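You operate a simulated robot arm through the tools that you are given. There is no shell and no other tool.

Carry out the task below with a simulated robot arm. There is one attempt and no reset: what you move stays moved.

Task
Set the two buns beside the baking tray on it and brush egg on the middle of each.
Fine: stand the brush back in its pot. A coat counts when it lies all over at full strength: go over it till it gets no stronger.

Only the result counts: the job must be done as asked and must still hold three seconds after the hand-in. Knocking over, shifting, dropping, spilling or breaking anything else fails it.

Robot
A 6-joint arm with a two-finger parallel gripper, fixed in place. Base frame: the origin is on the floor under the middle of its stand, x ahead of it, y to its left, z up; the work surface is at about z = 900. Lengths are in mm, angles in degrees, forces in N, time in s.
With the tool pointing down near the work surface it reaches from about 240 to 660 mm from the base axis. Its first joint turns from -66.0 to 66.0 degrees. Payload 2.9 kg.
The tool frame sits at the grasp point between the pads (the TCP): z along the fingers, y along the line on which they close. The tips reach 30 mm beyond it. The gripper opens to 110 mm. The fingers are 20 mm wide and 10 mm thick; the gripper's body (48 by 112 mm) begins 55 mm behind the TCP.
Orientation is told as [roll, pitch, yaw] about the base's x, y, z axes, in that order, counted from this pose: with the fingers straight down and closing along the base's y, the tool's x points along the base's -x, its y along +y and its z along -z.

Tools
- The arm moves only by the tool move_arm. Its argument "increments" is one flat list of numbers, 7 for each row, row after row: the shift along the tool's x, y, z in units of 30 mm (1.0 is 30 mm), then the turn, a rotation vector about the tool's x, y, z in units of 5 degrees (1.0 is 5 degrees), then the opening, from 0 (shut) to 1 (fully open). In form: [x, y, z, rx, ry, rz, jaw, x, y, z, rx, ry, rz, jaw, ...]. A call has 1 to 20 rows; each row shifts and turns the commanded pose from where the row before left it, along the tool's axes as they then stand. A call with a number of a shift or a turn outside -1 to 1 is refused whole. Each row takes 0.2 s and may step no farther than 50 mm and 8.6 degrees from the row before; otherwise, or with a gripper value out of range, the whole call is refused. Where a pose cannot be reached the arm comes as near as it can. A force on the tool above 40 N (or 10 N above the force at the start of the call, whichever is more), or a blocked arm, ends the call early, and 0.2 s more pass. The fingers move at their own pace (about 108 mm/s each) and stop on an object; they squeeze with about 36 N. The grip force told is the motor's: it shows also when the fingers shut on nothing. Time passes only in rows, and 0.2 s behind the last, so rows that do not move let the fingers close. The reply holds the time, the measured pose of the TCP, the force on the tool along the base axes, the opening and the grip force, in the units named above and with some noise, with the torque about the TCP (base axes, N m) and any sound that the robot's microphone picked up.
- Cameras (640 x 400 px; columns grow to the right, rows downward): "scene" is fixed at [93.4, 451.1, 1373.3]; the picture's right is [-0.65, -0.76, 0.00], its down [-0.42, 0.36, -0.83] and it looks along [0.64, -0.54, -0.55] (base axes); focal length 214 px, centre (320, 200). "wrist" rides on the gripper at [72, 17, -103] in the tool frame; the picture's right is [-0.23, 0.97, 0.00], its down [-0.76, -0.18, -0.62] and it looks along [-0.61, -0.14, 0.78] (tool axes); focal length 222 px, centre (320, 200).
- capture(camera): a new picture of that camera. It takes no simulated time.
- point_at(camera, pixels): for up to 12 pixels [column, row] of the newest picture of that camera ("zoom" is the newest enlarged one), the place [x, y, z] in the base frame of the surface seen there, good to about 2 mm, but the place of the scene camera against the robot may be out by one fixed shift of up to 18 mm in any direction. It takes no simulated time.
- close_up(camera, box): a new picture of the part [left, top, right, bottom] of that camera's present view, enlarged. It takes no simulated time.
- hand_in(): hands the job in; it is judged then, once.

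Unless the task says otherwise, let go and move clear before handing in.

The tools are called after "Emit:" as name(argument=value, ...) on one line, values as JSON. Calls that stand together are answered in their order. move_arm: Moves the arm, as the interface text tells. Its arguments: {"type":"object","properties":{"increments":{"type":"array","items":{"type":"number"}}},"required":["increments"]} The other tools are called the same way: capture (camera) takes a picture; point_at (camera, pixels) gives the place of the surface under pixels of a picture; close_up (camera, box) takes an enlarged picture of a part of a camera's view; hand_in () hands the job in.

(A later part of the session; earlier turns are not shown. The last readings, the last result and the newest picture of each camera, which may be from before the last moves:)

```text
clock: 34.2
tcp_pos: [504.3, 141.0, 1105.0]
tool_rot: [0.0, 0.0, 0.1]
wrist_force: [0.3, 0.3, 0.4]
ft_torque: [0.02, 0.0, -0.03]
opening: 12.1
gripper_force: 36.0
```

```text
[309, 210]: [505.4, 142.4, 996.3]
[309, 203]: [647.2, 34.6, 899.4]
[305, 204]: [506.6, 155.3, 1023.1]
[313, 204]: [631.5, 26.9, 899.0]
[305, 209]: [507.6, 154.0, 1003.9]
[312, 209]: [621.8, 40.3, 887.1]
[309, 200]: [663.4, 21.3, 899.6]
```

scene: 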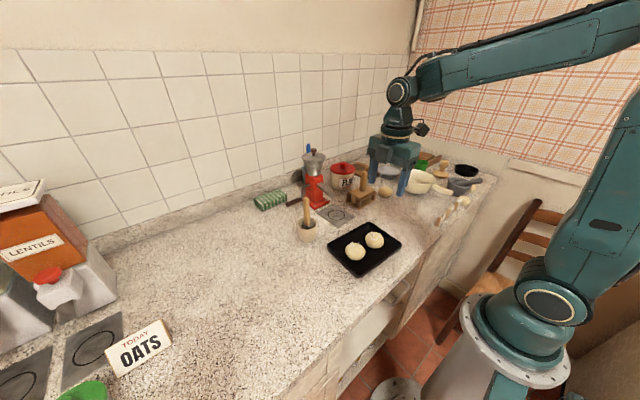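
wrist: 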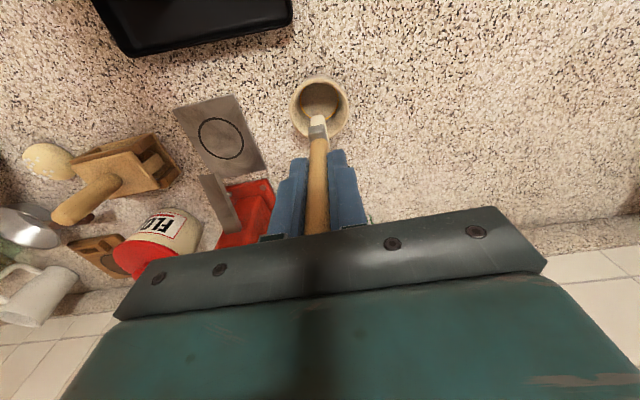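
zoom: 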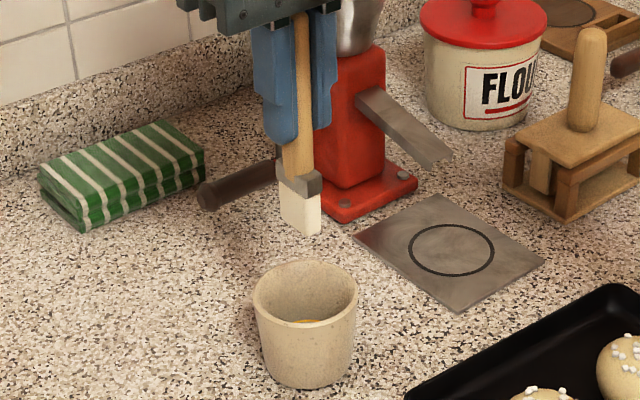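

The bristle block is about 27 mm wide along x and 11 mm thick along y, with its tip about 92 mm below the TCP. I'll carry it over bun 1 at (355,79), staying high.

Emit:
move_arm(increments=[0.83, -0.345, 0, 0, 0, 0, 0.05, 0.83, -0.345, 0, 0, 0, 0, 0.05, 0.83, -0.345, 0, 0, 0, 0, 0.05, 0.83, -0.345, 0, 0, 0, 0, 0.05, 0.83, -0.345, 0, 0, 0, 0, 0.05, 0.83, -0.345, 0, 0, 0, 0, 0.05, 0, 0, 0, 0, 0, 0, 0.05])

Emit:
capture(camera="wrist")

Emit:
close_up(camera="scene", box=[310, 190, 420, 290])

```text
clock: 35.8
tcp_pos: [354.9, 78.4, 1104.5]
tool_rot: [-0.1, 0.0, 0.0]
wrist_force: [-0.5, 0.9, -0.6]
ft_torque: [0.01, 0.0, -0.02]
opening: 12.2
gripper_force: 35.8
```

```text
taken
```

wrist: 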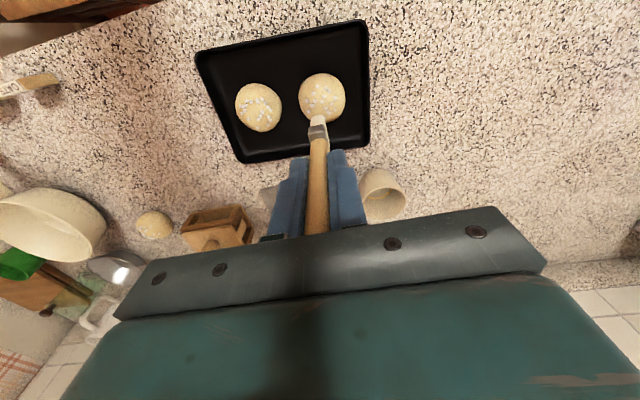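

```text
4.00 times, centred on (365, 240) of scene
```

zoom: 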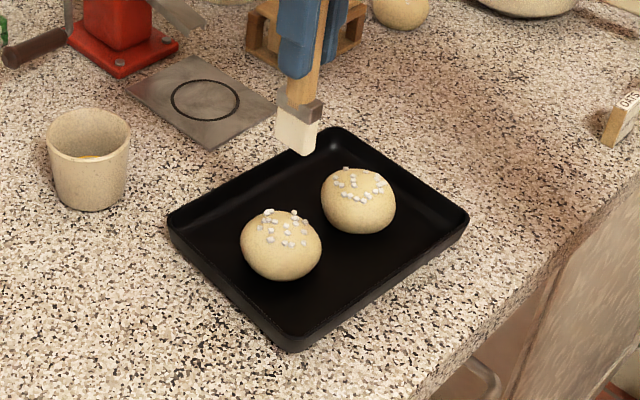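

Emit:
close_up(camera="wrist", box=[220, 55, 380, 165])

Emit:
point_at(camera="wrist", pixels=[[322, 96], [300, 97], [346, 97], [322, 76], [322, 85], [322, 108], [258, 106], [236, 108], [281, 106], [258, 85], [258, 128], [318, 119]])

```text
3.64 times, centred on (300, 110) of wrist
```

zoom: 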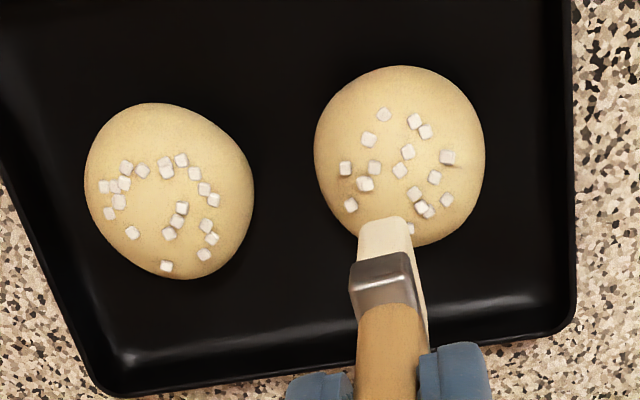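

```text
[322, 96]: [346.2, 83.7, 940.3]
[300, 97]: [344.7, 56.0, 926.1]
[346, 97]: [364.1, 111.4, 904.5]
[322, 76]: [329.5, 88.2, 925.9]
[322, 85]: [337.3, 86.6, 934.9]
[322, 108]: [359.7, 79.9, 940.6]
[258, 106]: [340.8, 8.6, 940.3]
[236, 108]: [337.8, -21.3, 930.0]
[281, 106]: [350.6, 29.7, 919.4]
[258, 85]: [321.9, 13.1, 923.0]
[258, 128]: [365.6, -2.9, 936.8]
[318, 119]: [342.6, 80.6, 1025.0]
```

Bun 1's top is flat and about z 940.5 around (355,80); contact should come near TCP z≈1033. I'll lower to just above it.

Emit:
move_arm(increments=[0, 0.04, 0.7, 0, 0, 0, 0.05, 0, 0, 0.7, 0, 0, 0, 0.05, 0, 0, 0.6, 0, 0, 0, 0.05, 0, 0, 0.2, 0, 0, 0, 0.05, 0, 0, 0, 0, 0, 0, 0.05])

Emit:
capture(camera="wrist")

Emit:
close_up(camera="scene", box=[320, 190, 410, 280])

```text
clock: 37.0
tcp_pos: [354.4, 80.2, 1038.7]
tool_rot: [0.0, -0.1, 0.0]
wrist_force: [1.2, 0.1, 0.4]
ft_torque: [0.02, 0.02, 0.03]
opening: 12.0
gripper_force: 36.0
```

```text
taken
```

wrist: 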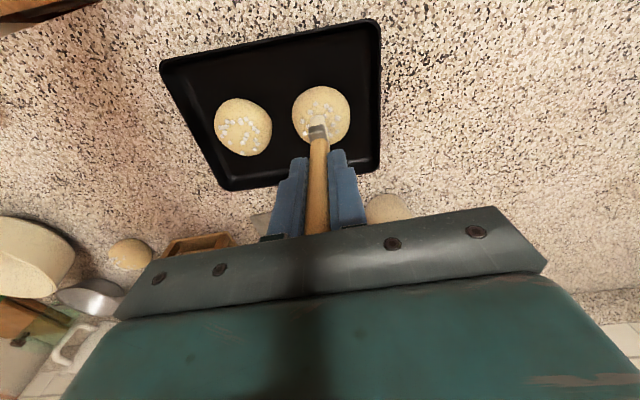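

```text
4.44 times, centred on (365, 235) of scene
```

zoom: 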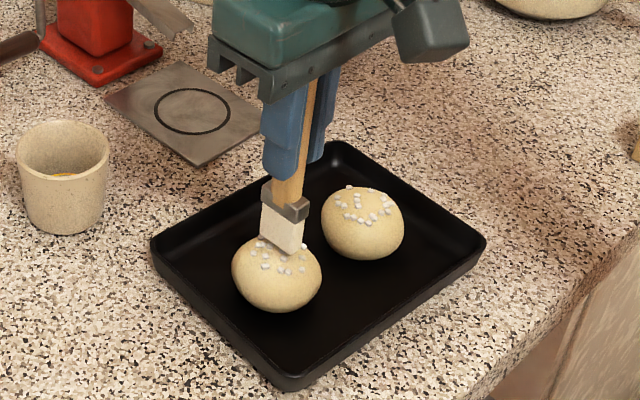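

The brush is a few millimetres above bun 1. I'll lower in small steps, watching the force.

Emit:
move_arm(increments=[0, 0, 0.04, 0, 0, 0, 0.05, 0, 0, 0.04, 0, 0, 0, 0.05, 0, 0, 0.04, 0, 0, 0, 0.05, 0, 0, 0, 0, 0, 0, 0.05])

Emit:
close_up(camera="wrist", box=[270, 75, 370, 155])

```text
clock: 38.0
tcp_pos: [354.5, 80.1, 1033.2]
tool_rot: [0.0, -0.1, -0.1]
wrist_force: [-0.1, 0.1, -0.9]
ft_torque: [0.02, 0.02, 0.03]
opening: 12.0
gripper_force: 36.2
```

```text
5.00 times, centred on (320, 115) of wrist
```

zoom: 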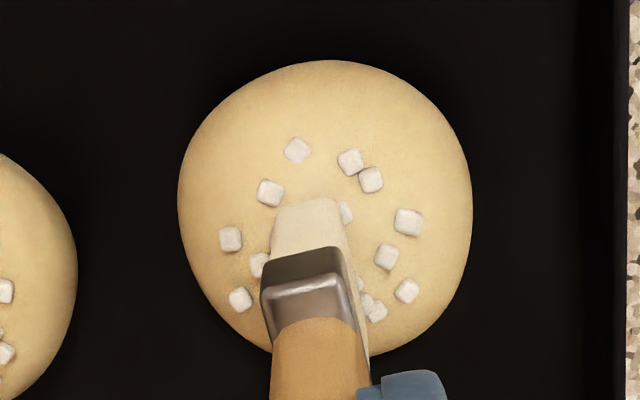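

Emit:
move_arm(increments=[0, 0, 0.04, 0, 0, 0, 0.05, 0, 0, 0.04, 0, 0, 0, 0.05, 0, 0, 0, 0, 0, 0, 0.05])

Emit:
close_up(camera="wrist", box=[270, 75, 370, 155])

Emit:
close_up(camera="scene", box=[330, 210, 390, 270])

```text
clock: 38.8
tcp_pos: [355.1, 80.5, 1034.2]
tool_rot: [0.0, -0.3, -0.1]
wrist_force: [-3.1, 0.3, 27.9]
ft_torque: [-0.01, 0.27, 0.01]
opening: 12.0
gripper_force: 36.4
```

```text
5.00 times, centred on (320, 115) of wrist
```

zoom: 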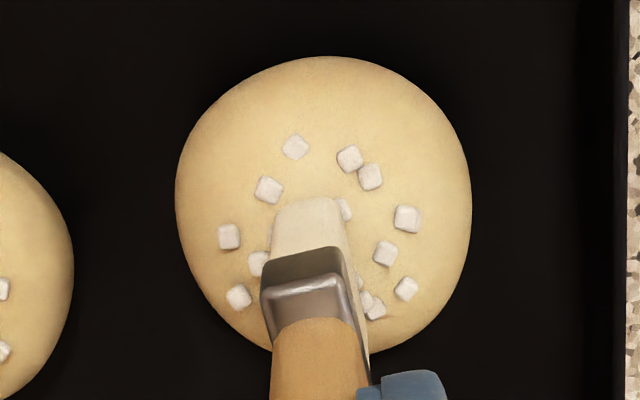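

```text
6.67 times, centred on (360, 240) of scene
```

zoom: 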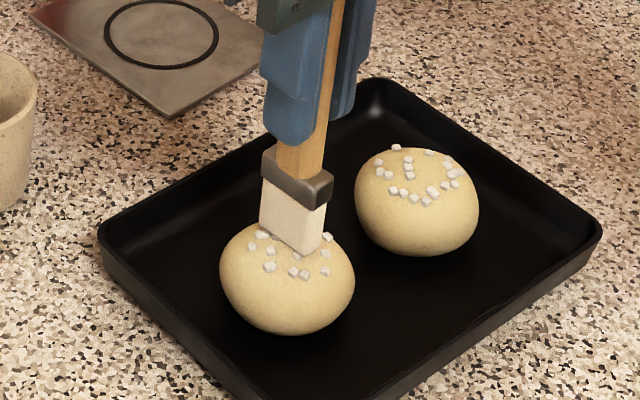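

Contact is stiff: 28 N at the commanded 2.4 mm lower, with the surface met at about TCP z≈1033. I'll ease off 2 mm to brush lightly.

Emit:
move_arm(increments=[0, 0, -0.06, 0, 0, 0, 0.05, 0, 0, 0, 0, 0, 0, 0.05])

```text
clock: 39.4
tcp_pos: [355.3, 79.7, 1033.9]
tool_rot: [0.0, 0.0, 0.0]
wrist_force: [2.0, 0.6, 9.6]
ft_torque: [0.05, -0.3, 0.0]
opening: 12.0
gripper_force: 36.0
```

Emit:
move_arm(increments=[0, 0, -0.02, 0, 0, 0, 0.05, 0, 0.1, 0, 0, 0, 0, 0.05, 0, 0.1, 0, 0, 0, 0, 0.05, 0, -0.1, 0, 0, 0, 0, 0.05, 0, -0.1, 0, 0, 0, 0, 0.05, 0, -0.1, 0, 0, 0, 0, 0.05, 0, -0.1, 0, 0, 0, 0, 0.05, 0, 0.1, 0, 0, 0, 0, 0.05, 0, 0.1, 0, 0, 0, 0, 0.05])

Emit:
close_up(camera="wrist", box=[270, 75, 370, 155])

Emit:
close_up(camera="scene", box=[330, 210, 390, 270])

```text
clock: 41.4
tcp_pos: [355.7, 80.6, 1034.3]
tool_rot: [0.0, 0.0, 0.0]
wrist_force: [-0.3, -1.0, 1.3]
ft_torque: [-0.03, 0.02, 0.02]
opening: 12.1
gripper_force: 35.9
```

```text
5.00 times, centred on (320, 115) of wrist
```

zoom: 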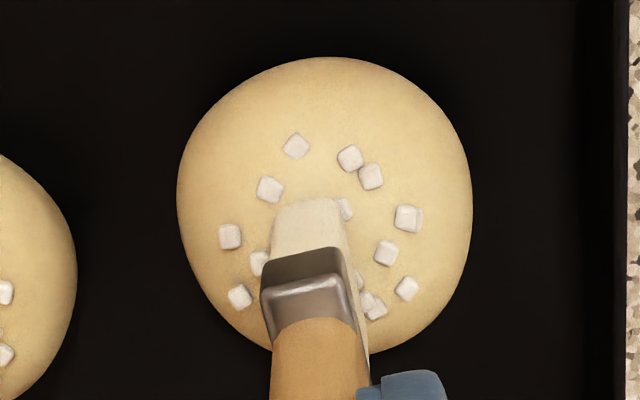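

```text
6.67 times, centred on (360, 240) of scene
```

zoom: 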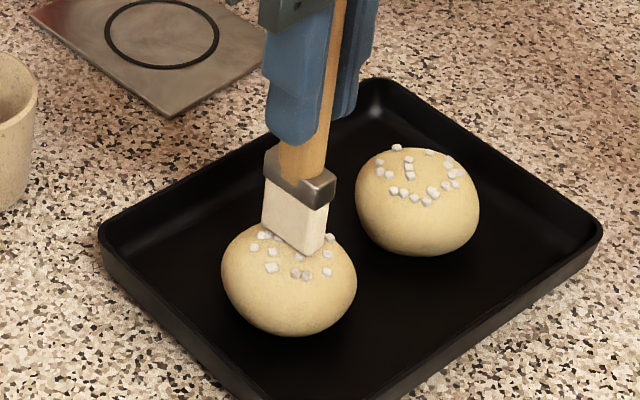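

No coat shows yet on the bun. I'll lift the brush and inspect the bun's top and the pot's inside.

Emit:
move_arm(increments=[0, 0, -0.5, 0, 0, 0, 0.05, 0, 0, -0.7, 0, 0, 0, 0.05, 0, 0, -0.8, 0, 0, 0, 0.05, 0, 0, 0, 0, 0, 0, 0.05])

Emit:
close_up(camera="wrist", box=[240, 65, 370, 155])

Emit:
close_up(camera="scene", box=[330, 210, 390, 270])

Emit:
close_up(camera="scene", box=[290, 210, 325, 245])

```text
clock: 42.4
tcp_pos: [355.9, 80.5, 1095.5]
tool_rot: [0.0, 0.1, 0.0]
wrist_force: [-0.2, 0.1, -0.1]
ft_torque: [0.0, -0.01, 0.01]
opening: 12.0
gripper_force: 36.0
```

```text
4.44 times, centred on (305, 110) of wrist
```

zoom: 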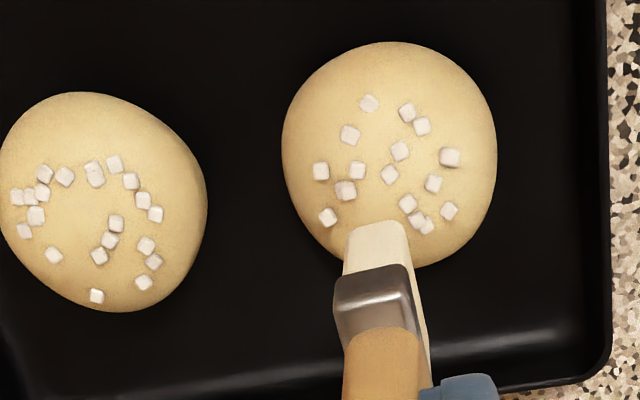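

```text
6.67 times, centred on (360, 240) of scene
```

zoom: 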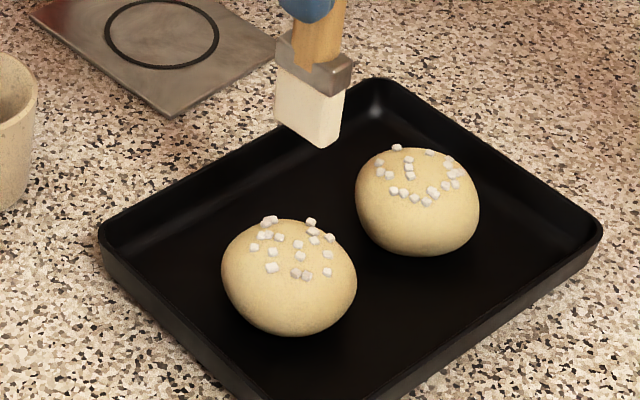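

```text
11.43 times, centred on (308, 228) of scene
```

zoom: 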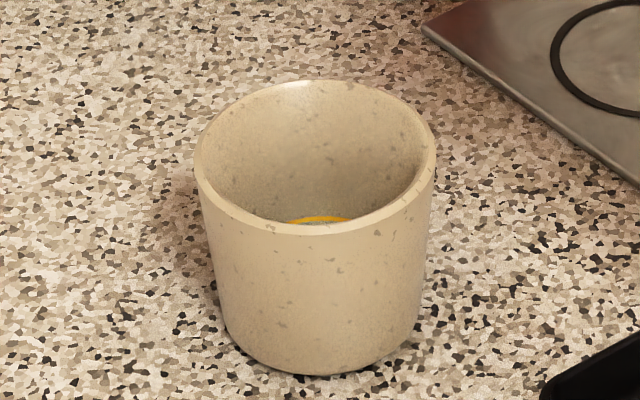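

The bun shows no coat, and the bristles still look dry and cream. The pot may only hold the brush, so I'll look for the egg elsewhere in the scene.

Emit:
close_up(camera="scene", box=[380, 130, 500, 215])

Emit:
close_up(camera="scene", box=[0, 170, 200, 400])

Emit:
close_up(camera="scene", box=[320, 135, 400, 215])

Emit:
capture(camera="scene")

Emit:
capture(camera="wrist")

```text
4.71 times, centred on (440, 172) of scene
```

zoom: 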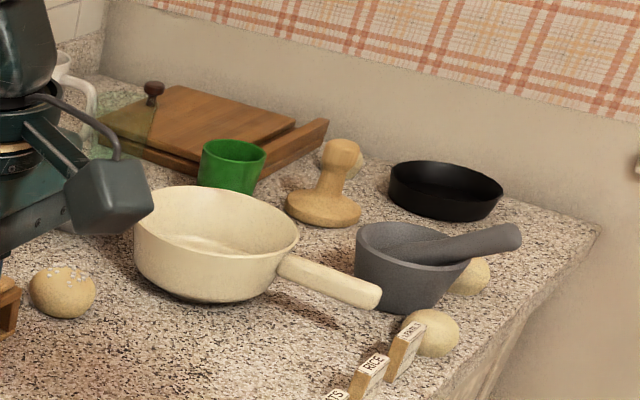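

```text
1.74 times, centred on (100, 285) of scene
```

zoom: 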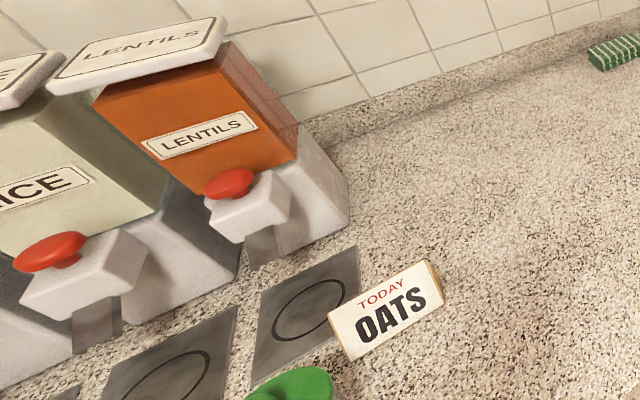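

```text
5.00 times, centred on (360, 175) of scene
```

zoom: 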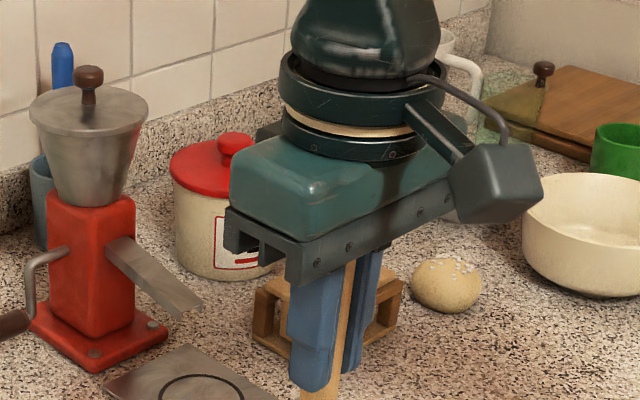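

```text
taken
```

scene: 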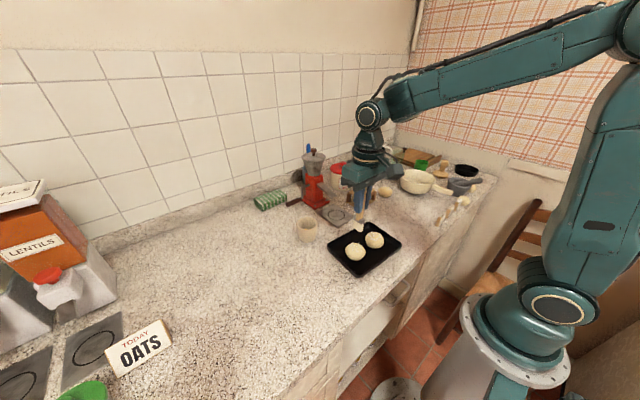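

```text
taken
```

wrist: 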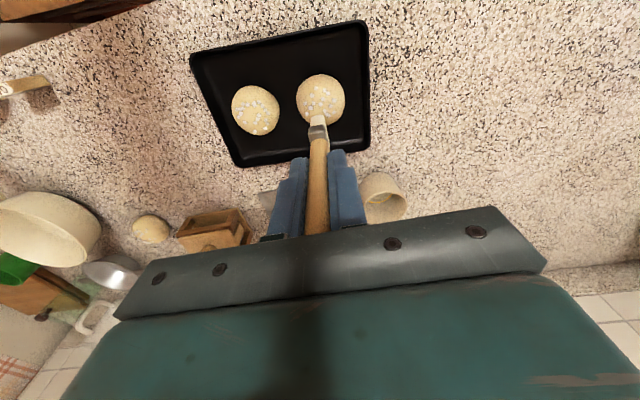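

Emit:
close_up(camera="wrist", box=[290, 68, 350, 128])

Emit:
close_up(camera="wrist", box=[225, 80, 285, 140])

Emit:
close_up(camera="wrist", box=[350, 160, 420, 230])

Emit:
close_up(camera="scene", box=[340, 225, 390, 265])

```text
6.67 times, centred on (320, 98) of wrist
```

zoom: 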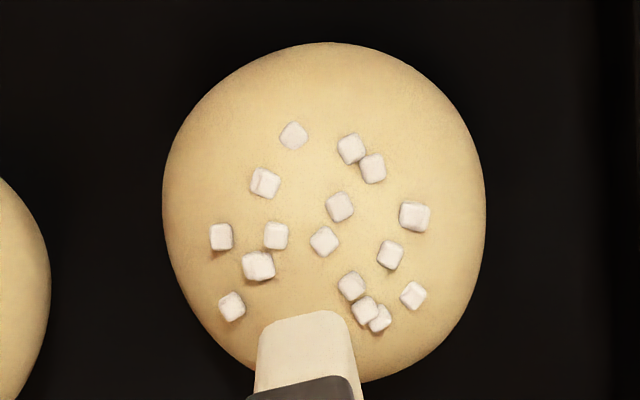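

```text
6.67 times, centred on (255, 110) of wrist
```

zoom: 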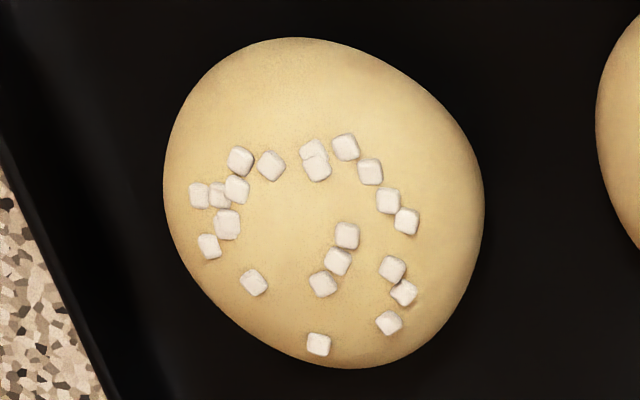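

```text
5.71 times, centred on (385, 195) of wrist
```

zoom: 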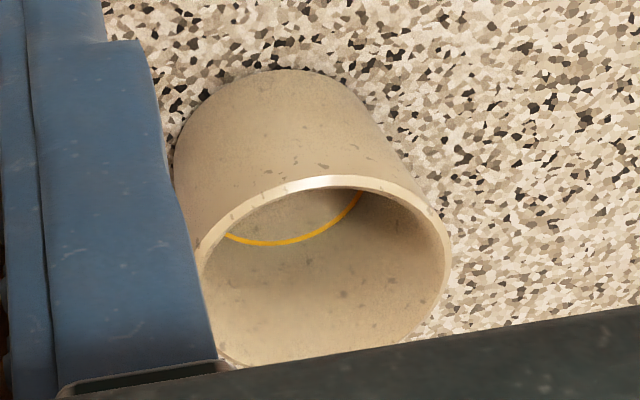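

```text
10.00 times, centred on (365, 245) of scene
```

zoom: 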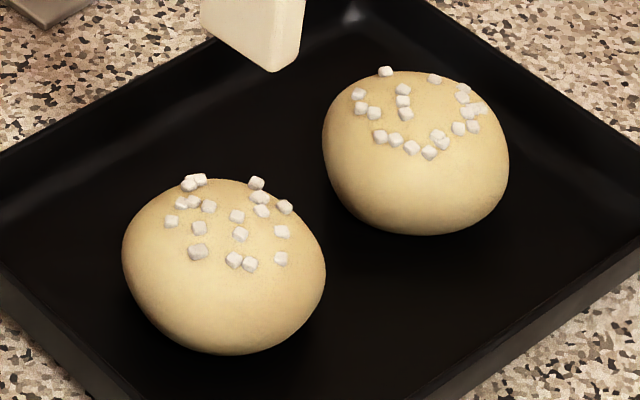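

No coat on either bun and the bristles look dry, so the egg must be picked up by dipping in the pot (the yellow line lies inside it). I'll carry the brush back over the pot and lower it in.

Emit:
move_arm(increments=[-0.828, 0.333, 0, 0, 0, 0, 0.05, -0.828, 0.333, 0, 0, 0, 0, 0.05, -0.828, 0.333, 0, 0, 0, 0, 0.05, -0.828, 0.333, 0, 0, 0, 0, 0.05, -0.828, 0.333, 0, 0, 0, 0, 0.05, -0.828, 0.333, 0, 0, 0, 0, 0.05, 0, 0, 0, 0, 0, 0, 0.05])

Emit:
close_up(camera="wrist", box=[270, 65, 370, 165])

Emit:
capture(camera="wrist")

```text
clock: 44.0
tcp_pos: [503.5, 139.9, 1095.4]
tool_rot: [-0.1, 0.0, 0.0]
wrist_force: [0.4, 0.6, -0.6]
ft_torque: [-0.05, -0.04, -0.01]
opening: 12.1
gripper_force: 36.0
```

```text
4.00 times, centred on (320, 115) of wrist
```

zoom: 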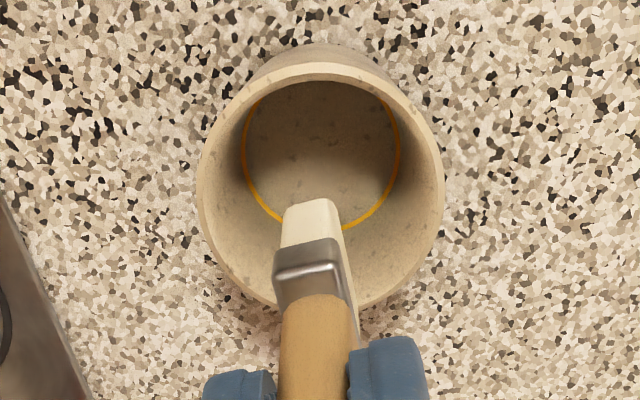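

```text
taken
```

wrist: 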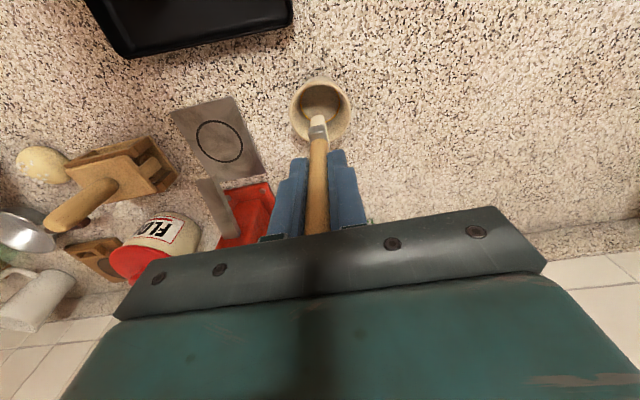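

Emit:
point_at(camera="wrist", pixels=[[291, 105], [350, 105], [320, 82], [298, 127], [345, 127], [320, 84], [320, 95], [310, 100], [330, 100], [305, 90]])

Emit:
move_arm(increments=[-0.04, 0, 0.8, 0, 0, 0, 0.05, 0, 0, 0.8, 0, 0, 0, 0.05, 0, 0, 0.7, 0, 0, 0, 0.05, 0, 0, 0.4, 0, 0, 0, 0.05, 0, 0, 0, 0, 0, 0, 0.05])

```text
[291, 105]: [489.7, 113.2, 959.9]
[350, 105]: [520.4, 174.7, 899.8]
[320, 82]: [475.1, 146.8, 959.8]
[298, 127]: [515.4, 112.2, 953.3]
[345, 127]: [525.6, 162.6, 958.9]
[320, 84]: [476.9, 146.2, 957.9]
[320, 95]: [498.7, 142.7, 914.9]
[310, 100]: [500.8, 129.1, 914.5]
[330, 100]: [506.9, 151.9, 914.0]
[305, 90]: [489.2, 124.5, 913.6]
```

```text
clock: 45.2
tcp_pos: [504.6, 140.8, 1013.9]
tool_rot: [0.0, 0.0, 0.0]
wrist_force: [-0.1, -0.9, -0.3]
ft_torque: [-0.01, 0.02, 0.0]
opening: 12.0
gripper_force: 36.1
```

The brush is in the pot, about 6 mm above where it originally rested. I'll lower it to the bottom in small steps.

Emit:
move_arm(increments=[0, 0, 0.05, 0, 0, 0, 0.05, 0, 0, 0.05, 0, 0, 0, 0.05, 0, 0, 0.04, 0, 0, 0, 0.05, 0, 0, 0.04, 0, 0, 0, 0.05, 0, 0, 0, 0, 0, 0, 0.05])

Emit:
close_up(camera="wrist", box=[265, 85, 375, 215])

```text
clock: 46.4
tcp_pos: [503.8, 140.8, 1007.7]
tool_rot: [-0.1, 0.0, 0.0]
wrist_force: [-0.2, -0.4, 0.6]
ft_torque: [-0.03, 0.0, -0.03]
opening: 12.0
gripper_force: 35.8
```

```text
3.08 times, centred on (320, 150) of wrist
```

zoom: 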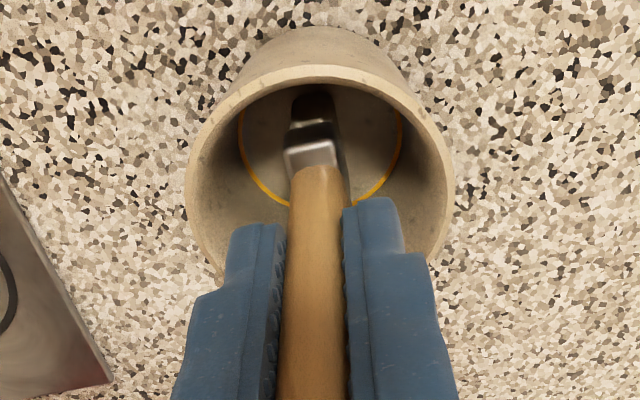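

Emit:
move_arm(increments=[0, 0, 0.03, 0, 0, 0, 0.05, 0, 0, 0.03, 0, 0, 0, 0.05, 0, 0, 0, 0, 0, 0, 0.05])

```text
clock: 47.2
tcp_pos: [505.1, 140.4, 1007.1]
tool_rot: [-0.1, -0.3, 0.0]
wrist_force: [-4.8, -2.3, 18.5]
ft_torque: [-0.24, 0.41, -0.01]
opening: 12.2
gripper_force: 35.8
```

The brush presses on the pot's bottom at 18 N. I'll lift it out now and look at the bristles.

Emit:
move_arm(increments=[0, 0, -0.1, 0, 0, 0, 0.05, 0, 0, -0.3, 0, 0, 0, 0.05, 0, 0, -0.8, 0, 0, 0, 0.05, 0, 0, -0.8, 0, 0, 0, 0.05, 0, 0, -0.8, 0, 0, 0, 0.05, 0, 0, 0, 0, 0, 0, 0.05])

Emit:
close_up(camera="wrist", box=[280, 70, 360, 150])

Emit:
close_up(camera="scene", box=[285, 180, 335, 245])

```text
clock: 48.6
tcp_pos: [505.5, 140.1, 1091.0]
tool_rot: [0.0, 0.1, 0.0]
wrist_force: [-0.6, -0.3, -0.6]
ft_torque: [0.01, -0.02, -0.02]
opening: 12.3
gripper_force: 36.5
```

```text
5.00 times, centred on (320, 110) of wrist
```

zoom: 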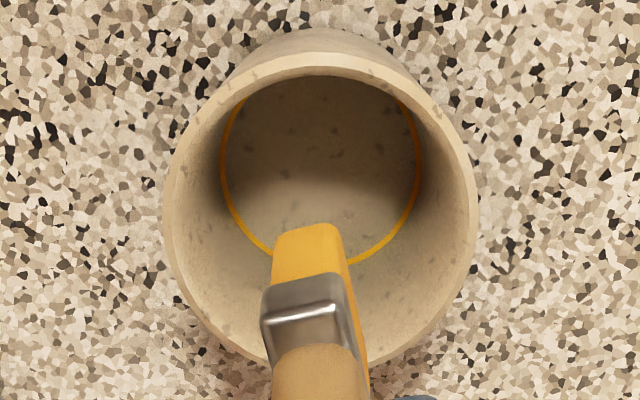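

```text
6.15 times, centred on (310, 212) of scene
```

zoom: 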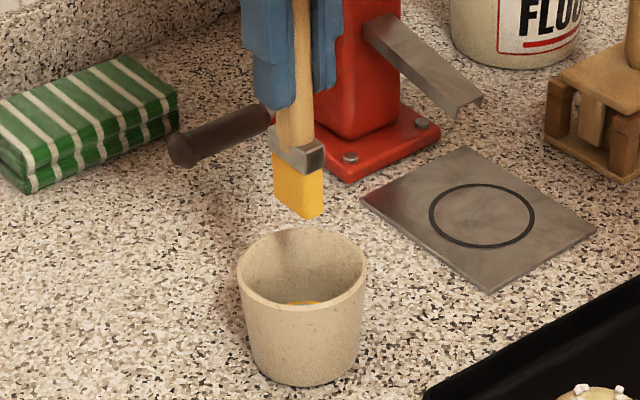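

The bristles are now yellow with egg. I'll take the brush back over bun 1.

Emit:
move_arm(increments=[0.833, -0.335, 0, 0, 0, 0, 0.05, 0.833, -0.335, 0, 0, 0, 0, 0.05, 0.833, -0.335, 0, 0, 0, 0, 0.05, 0.833, -0.335, 0, 0, 0, 0, 0.05, 0.833, -0.335, 0, 0, 0, 0, 0.05, 0.833, -0.335, 0, 0, 0, 0, 0.05, 0, 0, 0.7, 0, 0, 0, 0.05, 0, 0, 0.7, 0, 0, 0, 0.05, 0, 0, 0.35, 0, 0, 0, 0.05, 0, 0, 0.1, 0, 0, 0, 0.05, 0, 0, 0, 0, 0, 0, 0.05])

```text
clock: 51.0
tcp_pos: [354.8, 79.8, 1035.2]
tool_rot: [0.0, 0.0, 0.0]
wrist_force: [0.4, 0.7, -0.9]
ft_torque: [-0.01, 0.01, 0.03]
opening: 12.2
gripper_force: 36.0
```

Emit:
move_arm(increments=[0, 0, 0.05, 0, 0, 0, 0.05, 0, 0, 0.03, 0, 0, 0, 0.05, 0, 0, 0, 0, 0, 0, 0.05])

```text
clock: 51.8
tcp_pos: [353.9, 79.0, 1033.1]
tool_rot: [-0.1, -0.1, 0.0]
wrist_force: [-2.2, 0.2, 13.9]
ft_torque: [0.07, 0.16, -0.05]
opening: 12.3
gripper_force: 36.7
```

Contact at 14 N. I'll ease off about 0.8 mm and make short strokes along y across the middle.

Emit:
move_arm(increments=[0, 0, -0.027, 0, 0, 0, 0.05, 0, 0.1, 0, 0, 0, 0, 0.05, 0, 0.1, 0.01, 0, 0, 0, 0.05, 0, -0.1, -0.01, 0, 0, 0, 0.05, 0, -0.1, 0, 0, 0, 0, 0.05, 0, -0.1, 0, 0, 0, 0, 0.05, 0, -0.1, 0.01, 0, 0, 0, 0.05, 0, 0.1, -0.01, 0, 0, 0, 0.05, 0, 0.1, 0, 0, 0, 0, 0.05])

Emit:
close_up(camera="wrist", box=[270, 75, 370, 155])

Emit:
close_up(camera="scene", box=[330, 210, 390, 270])

```text
clock: 53.8
tcp_pos: [355.1, 78.0, 1033.0]
tool_rot: [-0.1, 0.0, -0.2]
wrist_force: [0.1, -5.2, 12.5]
ft_torque: [-0.45, 0.04, 0.02]
opening: 12.1
gripper_force: 35.3
```

```text
5.00 times, centred on (320, 115) of wrist
```

zoom: 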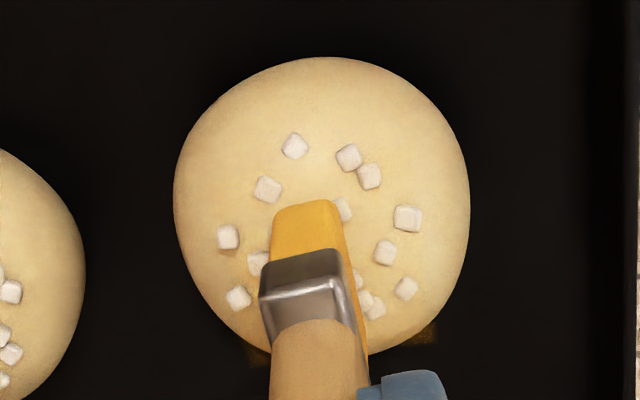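

```text
6.67 times, centred on (360, 240) of scene
```

zoom: 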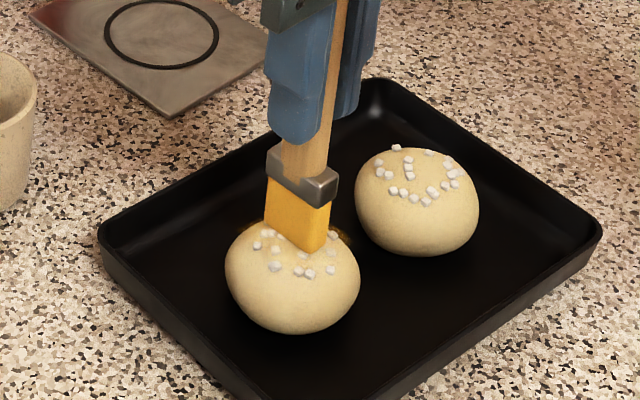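

Yellowish patches appear at the zoom's (430,335) and (260,350), seemingly on the tray behind the bun. I need to see what that is before going on.

Emit:
point_at(camera="zoom", pixels=[[255, 225], [345, 235]])

Emit:
move_arm(increments=[0, 0, -0.1, 0, 0, 0, 0.05, 0, 0, -0.7, 0, 0, 0, 0.05, 0, 0, -0.8, 0, 0, 0, 0.05, 0, 0, -0.6, 0, 0, 0, 0.05, 0, 0, 0, 0, 0, 0, 0.05])

Emit:
close_up(camera="wrist", box=[230, 60, 380, 165])

Emit:
close_up(camera="scene", box=[330, 210, 400, 275])

```text
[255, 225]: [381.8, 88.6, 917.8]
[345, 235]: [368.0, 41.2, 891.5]
```

```text
clock: 55.0
tcp_pos: [354.8, 78.9, 1100.3]
tool_rot: [0.0, 0.0, 0.0]
wrist_force: [0.2, 0.1, -0.1]
ft_torque: [0.03, 0.0, 0.0]
opening: 12.3
gripper_force: 36.1
```

```text
3.81 times, centred on (305, 112) of wrist
```

zoom: 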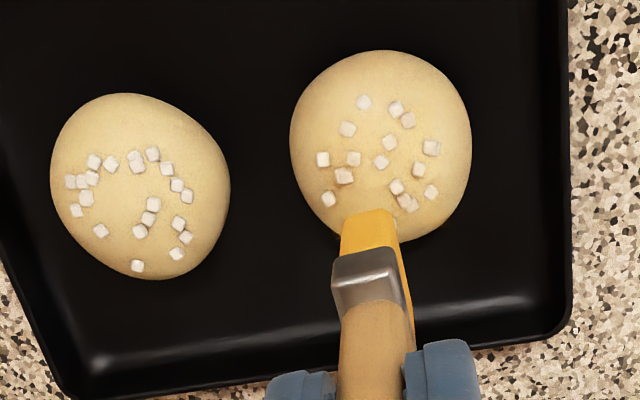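

```text
6.15 times, centred on (365, 242) of scene
```

zoom: 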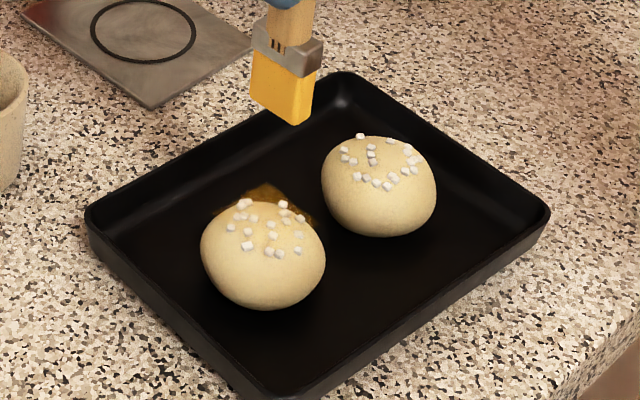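

Emit:
close_up(camera="scene", box=[340, 225, 380, 260])

Emit:
close_up(camera="wrist", box=[290, 68, 350, 128])

Emit:
capture(camera="scene")

Emit:
point_at(camera="scene", pixels=[[356, 234], [358, 235], [352, 236], [364, 238], [355, 245]])

```text
11.43 times, centred on (360, 242) of scene
```

zoom: 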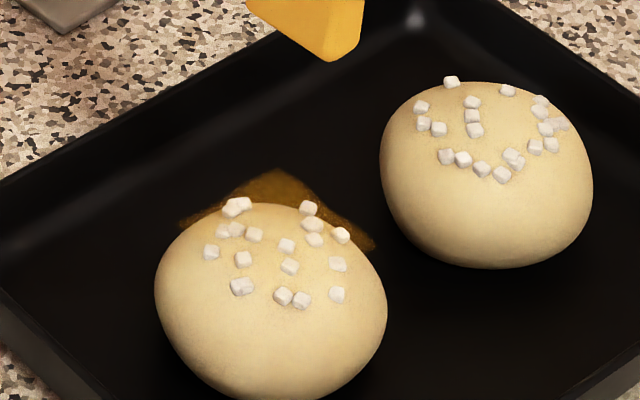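

```text
6.67 times, centred on (320, 98) of wrist
```

zoom: 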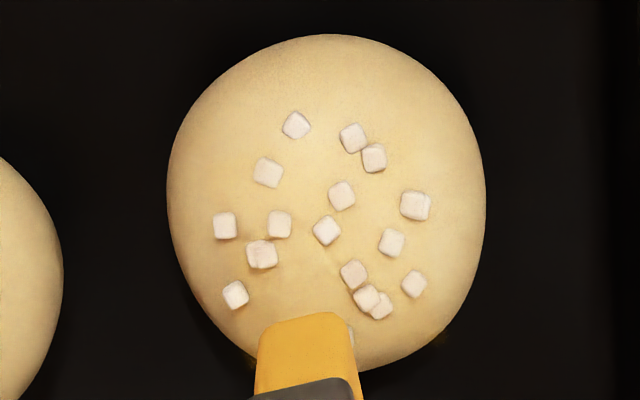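

```text
taken
```

scene: 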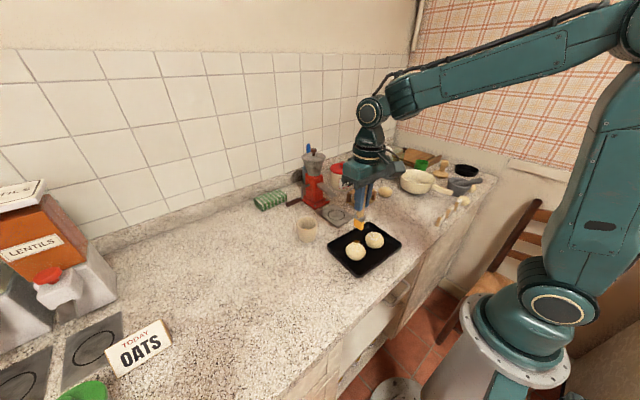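

```text
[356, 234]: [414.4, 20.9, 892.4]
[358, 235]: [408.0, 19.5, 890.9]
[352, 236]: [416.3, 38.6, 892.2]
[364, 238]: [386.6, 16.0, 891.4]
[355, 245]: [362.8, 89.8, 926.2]
```

A translucent brown-yellow patch shows behind bun 1 in the scene zoom (apex at 275,170), seemingly a flat coat film at about bun-top height. I'll back off to the side so the wrist camera can look at it from closer and lower.

Emit:
move_arm(increments=[0.458, 0.883, 0, 0, 0, 0, 0.05, 0.458, 0.883, 0, 0, 0, 0, 0.05, 0.458, 0.883, 0, 0, 0, 0, 0.05, 0.458, 0.883, 0, 0, 0, 0, 0.05, 0, 0, 0.75, 0, 0, 0, 0.05, 0, 0, 0.75, 0, 0, 0, 0.05, 0, 0, 0.75, 0, 0, 0, 0.05, 0, 0, 0.5, 0, 0, 0, 0.05, 0, 0, 0, 0, 0, 0, 0.05])

Emit:
capture(camera="wrist")

Emit:
close_up(camera="wrist", box=[140, 140, 280, 245])

Emit:
close_up(camera="scene", box=[340, 225, 380, 260])

```text
clock: 57.0
tcp_pos: [300.7, 185.4, 1015.1]
tool_rot: [0.0, 0.0, -0.1]
wrist_force: [-0.3, 0.4, -0.8]
ft_torque: [0.01, 0.0, 0.03]
opening: 12.2
gripper_force: 36.5
```

```text
taken
```

wrist: 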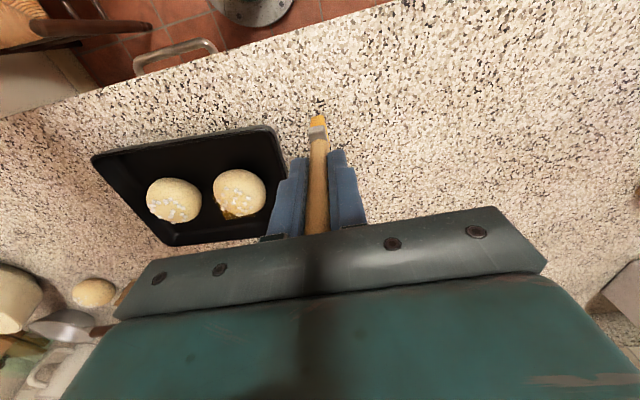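

```text
3.81 times, centred on (210, 192) of wrist
```

zoom: 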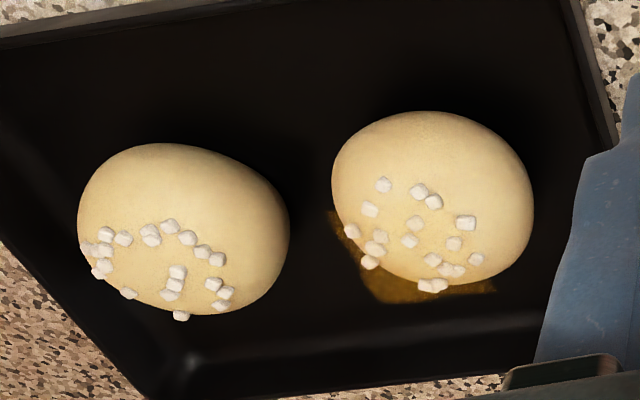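

```text
11.43 times, centred on (360, 242) of scene
```

zoom: 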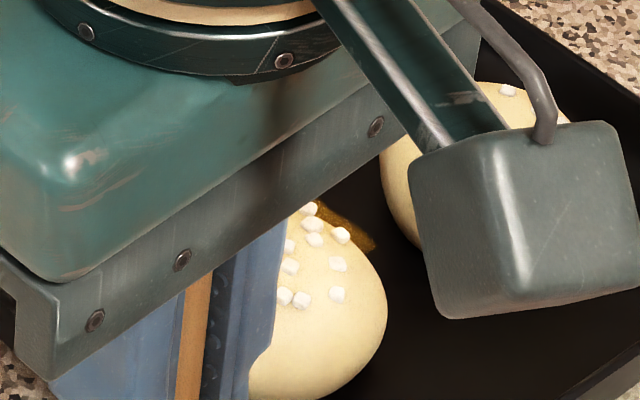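

From here the film is clear: a translucent square roughly 36 mm wide centred on bun 1 at about z 938, spanning (337–373, 62–97). So the brush is laying egg; I'll return and go over it with wider strokes to strengthen it.

Emit:
move_arm(increments=[0, 0, -0.95, 0, 0, 0, 0.05, 0, 0, -0.95, 0, 0, 0, 0.05, 0, 0, -0.9, 0, 0, 0, 0.05, -0.453, -0.88, 0, 0, 0, 0, 0.05, -0.453, -0.88, 0, 0, 0, 0, 0.05, -0.453, -0.88, 0, 0, 0, 0, 0.05, -0.453, -0.88, 0, 0, 0, 0, 0.05, 0, 0, 0.7, 0, 0, 0, 0.05, 0, 0, 0.7, 0, 0, 0, 0.05, 0, 0, 0.68, 0, 0, 0, 0.05, 0, 0, 0, 0, 0, 0, 0.05])

Emit:
close_up(camera="wrist", box=[270, 75, 370, 155])

```text
clock: 59.4
tcp_pos: [354.7, 79.7, 1037.3]
tool_rot: [-0.1, 0.0, -0.1]
wrist_force: [-0.4, 0.6, -0.6]
ft_torque: [0.0, -0.01, -0.02]
opening: 12.1
gripper_force: 35.9
```

```text
5.00 times, centred on (320, 115) of wrist
```

zoom: 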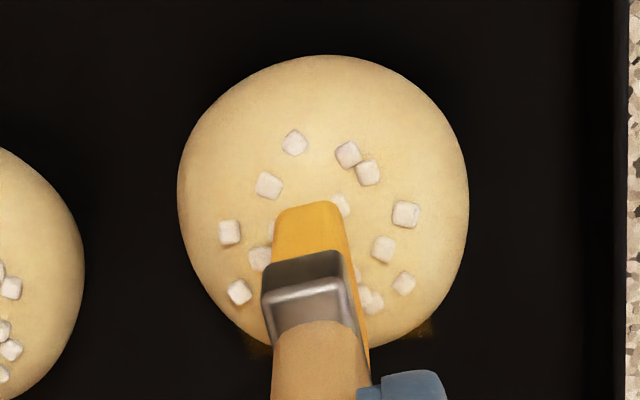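

Emit:
move_arm(increments=[0, 0, 0.08, 0, 0, 0, 0.05, 0, 0, 0.05, 0, 0, 0, 0.05, 0, 0, 0, 0, 0, 0, 0.05])

```text
clock: 60.2
tcp_pos: [354.1, 80.0, 1034.0]
tool_rot: [0.0, 0.0, 0.0]
wrist_force: [0.6, 0.6, 0.1]
ft_torque: [0.01, 0.01, -0.03]
opening: 12.1
gripper_force: 35.7
```

Emit:
move_arm(increments=[0, 0, 0.025, 0, 0, 0, 0.05, 0, 0, 0, 0, 0, 0, 0.05])

```text
clock: 60.8
tcp_pos: [353.8, 81.1, 1033.3]
tool_rot: [0.0, -0.1, 0.1]
wrist_force: [0.2, 0.9, 2.9]
ft_torque: [0.0, -0.04, 0.03]
opening: 12.1
gripper_force: 35.6
```

Light contact at about 3 N. I'll stroke ±12 mm along y.

Emit:
move_arm(increments=[0, 0.13, 0, 0, 0, 0, 0.05, 0, 0.13, 0, 0, 0, 0, 0.05, 0, 0.13, 0, 0, 0, 0, 0.05, 0, -0.13, 0, 0, 0, 0, 0.05, 0, -0.13, 0, 0, 0, 0, 0.05, 0, -0.13, 0, 0, 0, 0, 0.05, 0, -0.13, 0, 0, 0, 0, 0.05, 0, -0.13, 0, 0, 0, 0, 0.05, 0, -0.13, 0, 0, 0, 0, 0.05, 0, 0.13, 0, 0, 0, 0, 0.05, 0, 0.13, 0, 0, 0, 0, 0.05, 0, 0.13, 0, 0, 0, 0, 0.05, 0, 0.13, 0, 0, 0, 0, 0.05, 0, 0.13, 0, 0, 0, 0, 0.05, 0, 0.13, 0, 0, 0, 0, 0.05, 0, -0.13, 0, 0, 0, 0, 0.05, 0, -0.13, 0, 0, 0, 0, 0.05, 0, -0.13, 0, 0, 0, 0, 0.05])

Emit:
close_up(camera="wrist", box=[270, 75, 370, 155])

Emit:
close_up(camera="scene", box=[340, 225, 380, 260])

```text
clock: 64.6
tcp_pos: [355.2, 80.3, 1033.8]
tool_rot: [0.0, 0.0, 0.0]
wrist_force: [-0.4, 0.5, -1.1]
ft_torque: [0.02, 0.02, -0.02]
opening: 11.9
gripper_force: 35.8
```

```text
5.00 times, centred on (320, 115) of wrist
```

zoom: 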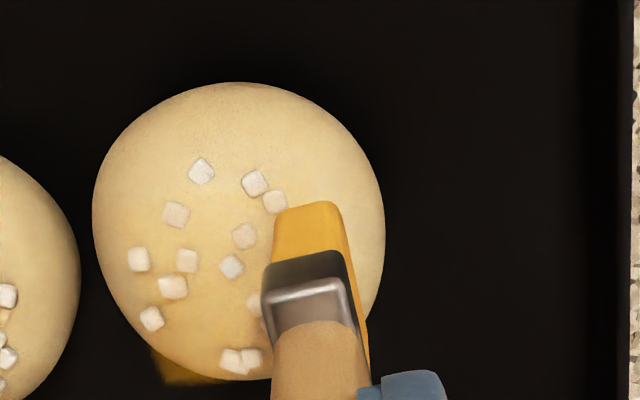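

```text
11.43 times, centred on (360, 242) of scene
```

zoom: 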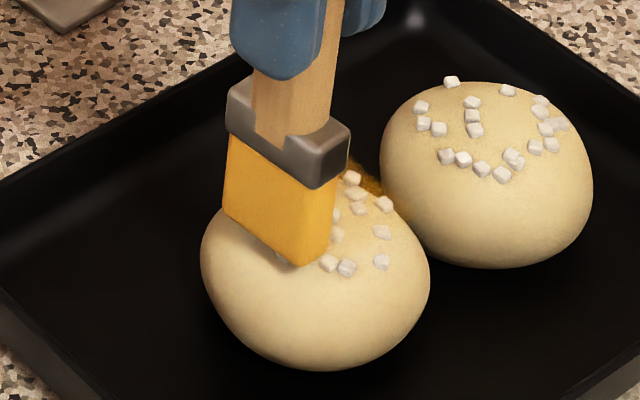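

The stroke pushed the bun about 16 mm toward bun 2 (its centre moved in the wrist zoom from 323 to 238), so long strokes drag it. I'll lift and re-measure, then use short dabs instead.

Emit:
move_arm(increments=[0, 0, -0.4, 0, 0, 0, 0.05, 0, 0, -0.8, 0, 0, 0, 0.05, 0, 0, -0.8, 0, 0, 0, 0.05, 0, 0, -0.2, 0, 0, 0, 0.05, 0, 0, 0, 0, 0, 0, 0.05])

Emit:
capture(camera="wrist")

Emit:
close_up(camera="wrist", box=[230, 60, 380, 165])

Emit:
close_up(camera="scene", box=[340, 225, 380, 260])

Emit:
point_at(camera="wrist", pixels=[[302, 96], [280, 104], [327, 104], [302, 82], [302, 112], [257, 106], [235, 108], [279, 106], [257, 86]])

```text
clock: 65.8
tcp_pos: [355.0, 78.8, 1100.2]
tool_rot: [-0.1, 0.1, 0.0]
wrist_force: [0.3, -1.4, -0.2]
ft_torque: [-0.01, -0.03, 0.01]
opening: 12.4
gripper_force: 35.9
```

```text
taken
```

wrist: 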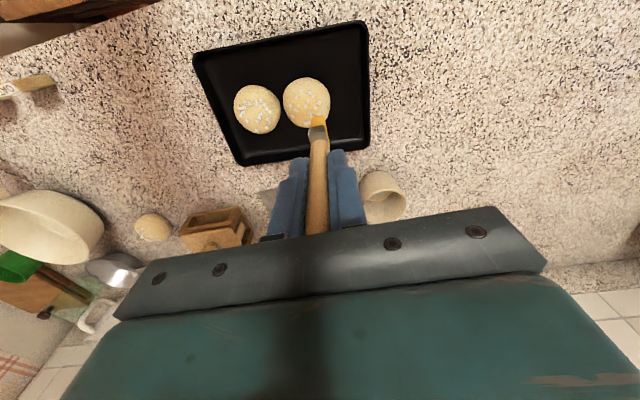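

```text
3.81 times, centred on (305, 112) of wrist
```

zoom: 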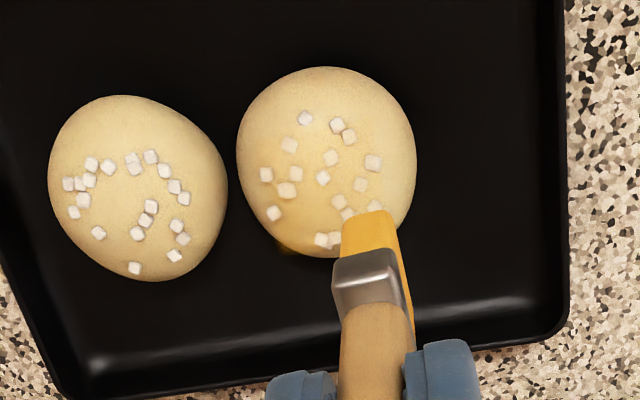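

```text
11.43 times, centred on (360, 242) of scene
```

zoom: 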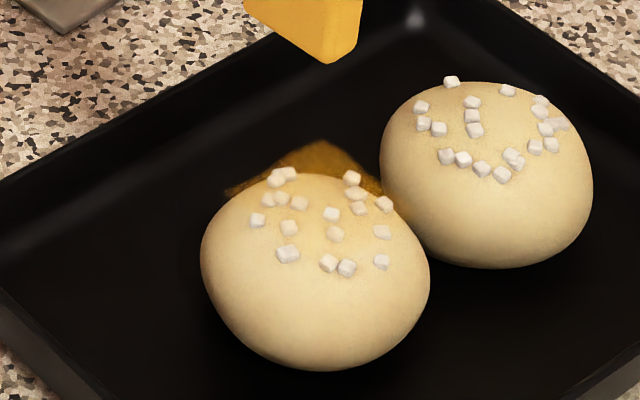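

```text
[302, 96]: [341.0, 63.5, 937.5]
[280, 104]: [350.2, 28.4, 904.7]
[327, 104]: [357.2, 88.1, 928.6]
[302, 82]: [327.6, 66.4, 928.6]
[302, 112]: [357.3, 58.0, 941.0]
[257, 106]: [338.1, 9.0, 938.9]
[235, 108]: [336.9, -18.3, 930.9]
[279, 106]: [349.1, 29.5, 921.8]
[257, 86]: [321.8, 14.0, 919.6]
```

A yellow tint now shows over bun 1's top, and the film corner in the scene zoom (325,140) has moved along with the bun, whose centre is now about (357,61). I'll dab vertically at its centre so it is not dragged.

Emit:
move_arm(increments=[-0.067, -0.59, 0, 0, 0, 0, 0.05, 0, 0, 0.8, 0, 0, 0, 0.05, 0, 0, 0.8, 0, 0, 0, 0.05, 0, 0, 0.45, 0, 0, 0, 0.05, 0, 0, 0.12, 0, 0, 0, 0.05, 0, 0, 0.05, 0, 0, 0, 0.05, 0, 0, 0, 0, 0, 0, 0.05])

```text
clock: 67.4
tcp_pos: [356.0, 63.1, 1033.9]
tool_rot: [-0.1, 0.0, 0.0]
wrist_force: [0.0, 0.4, 8.6]
ft_torque: [0.04, 0.09, 0.01]
opening: 12.2
gripper_force: 35.7
```

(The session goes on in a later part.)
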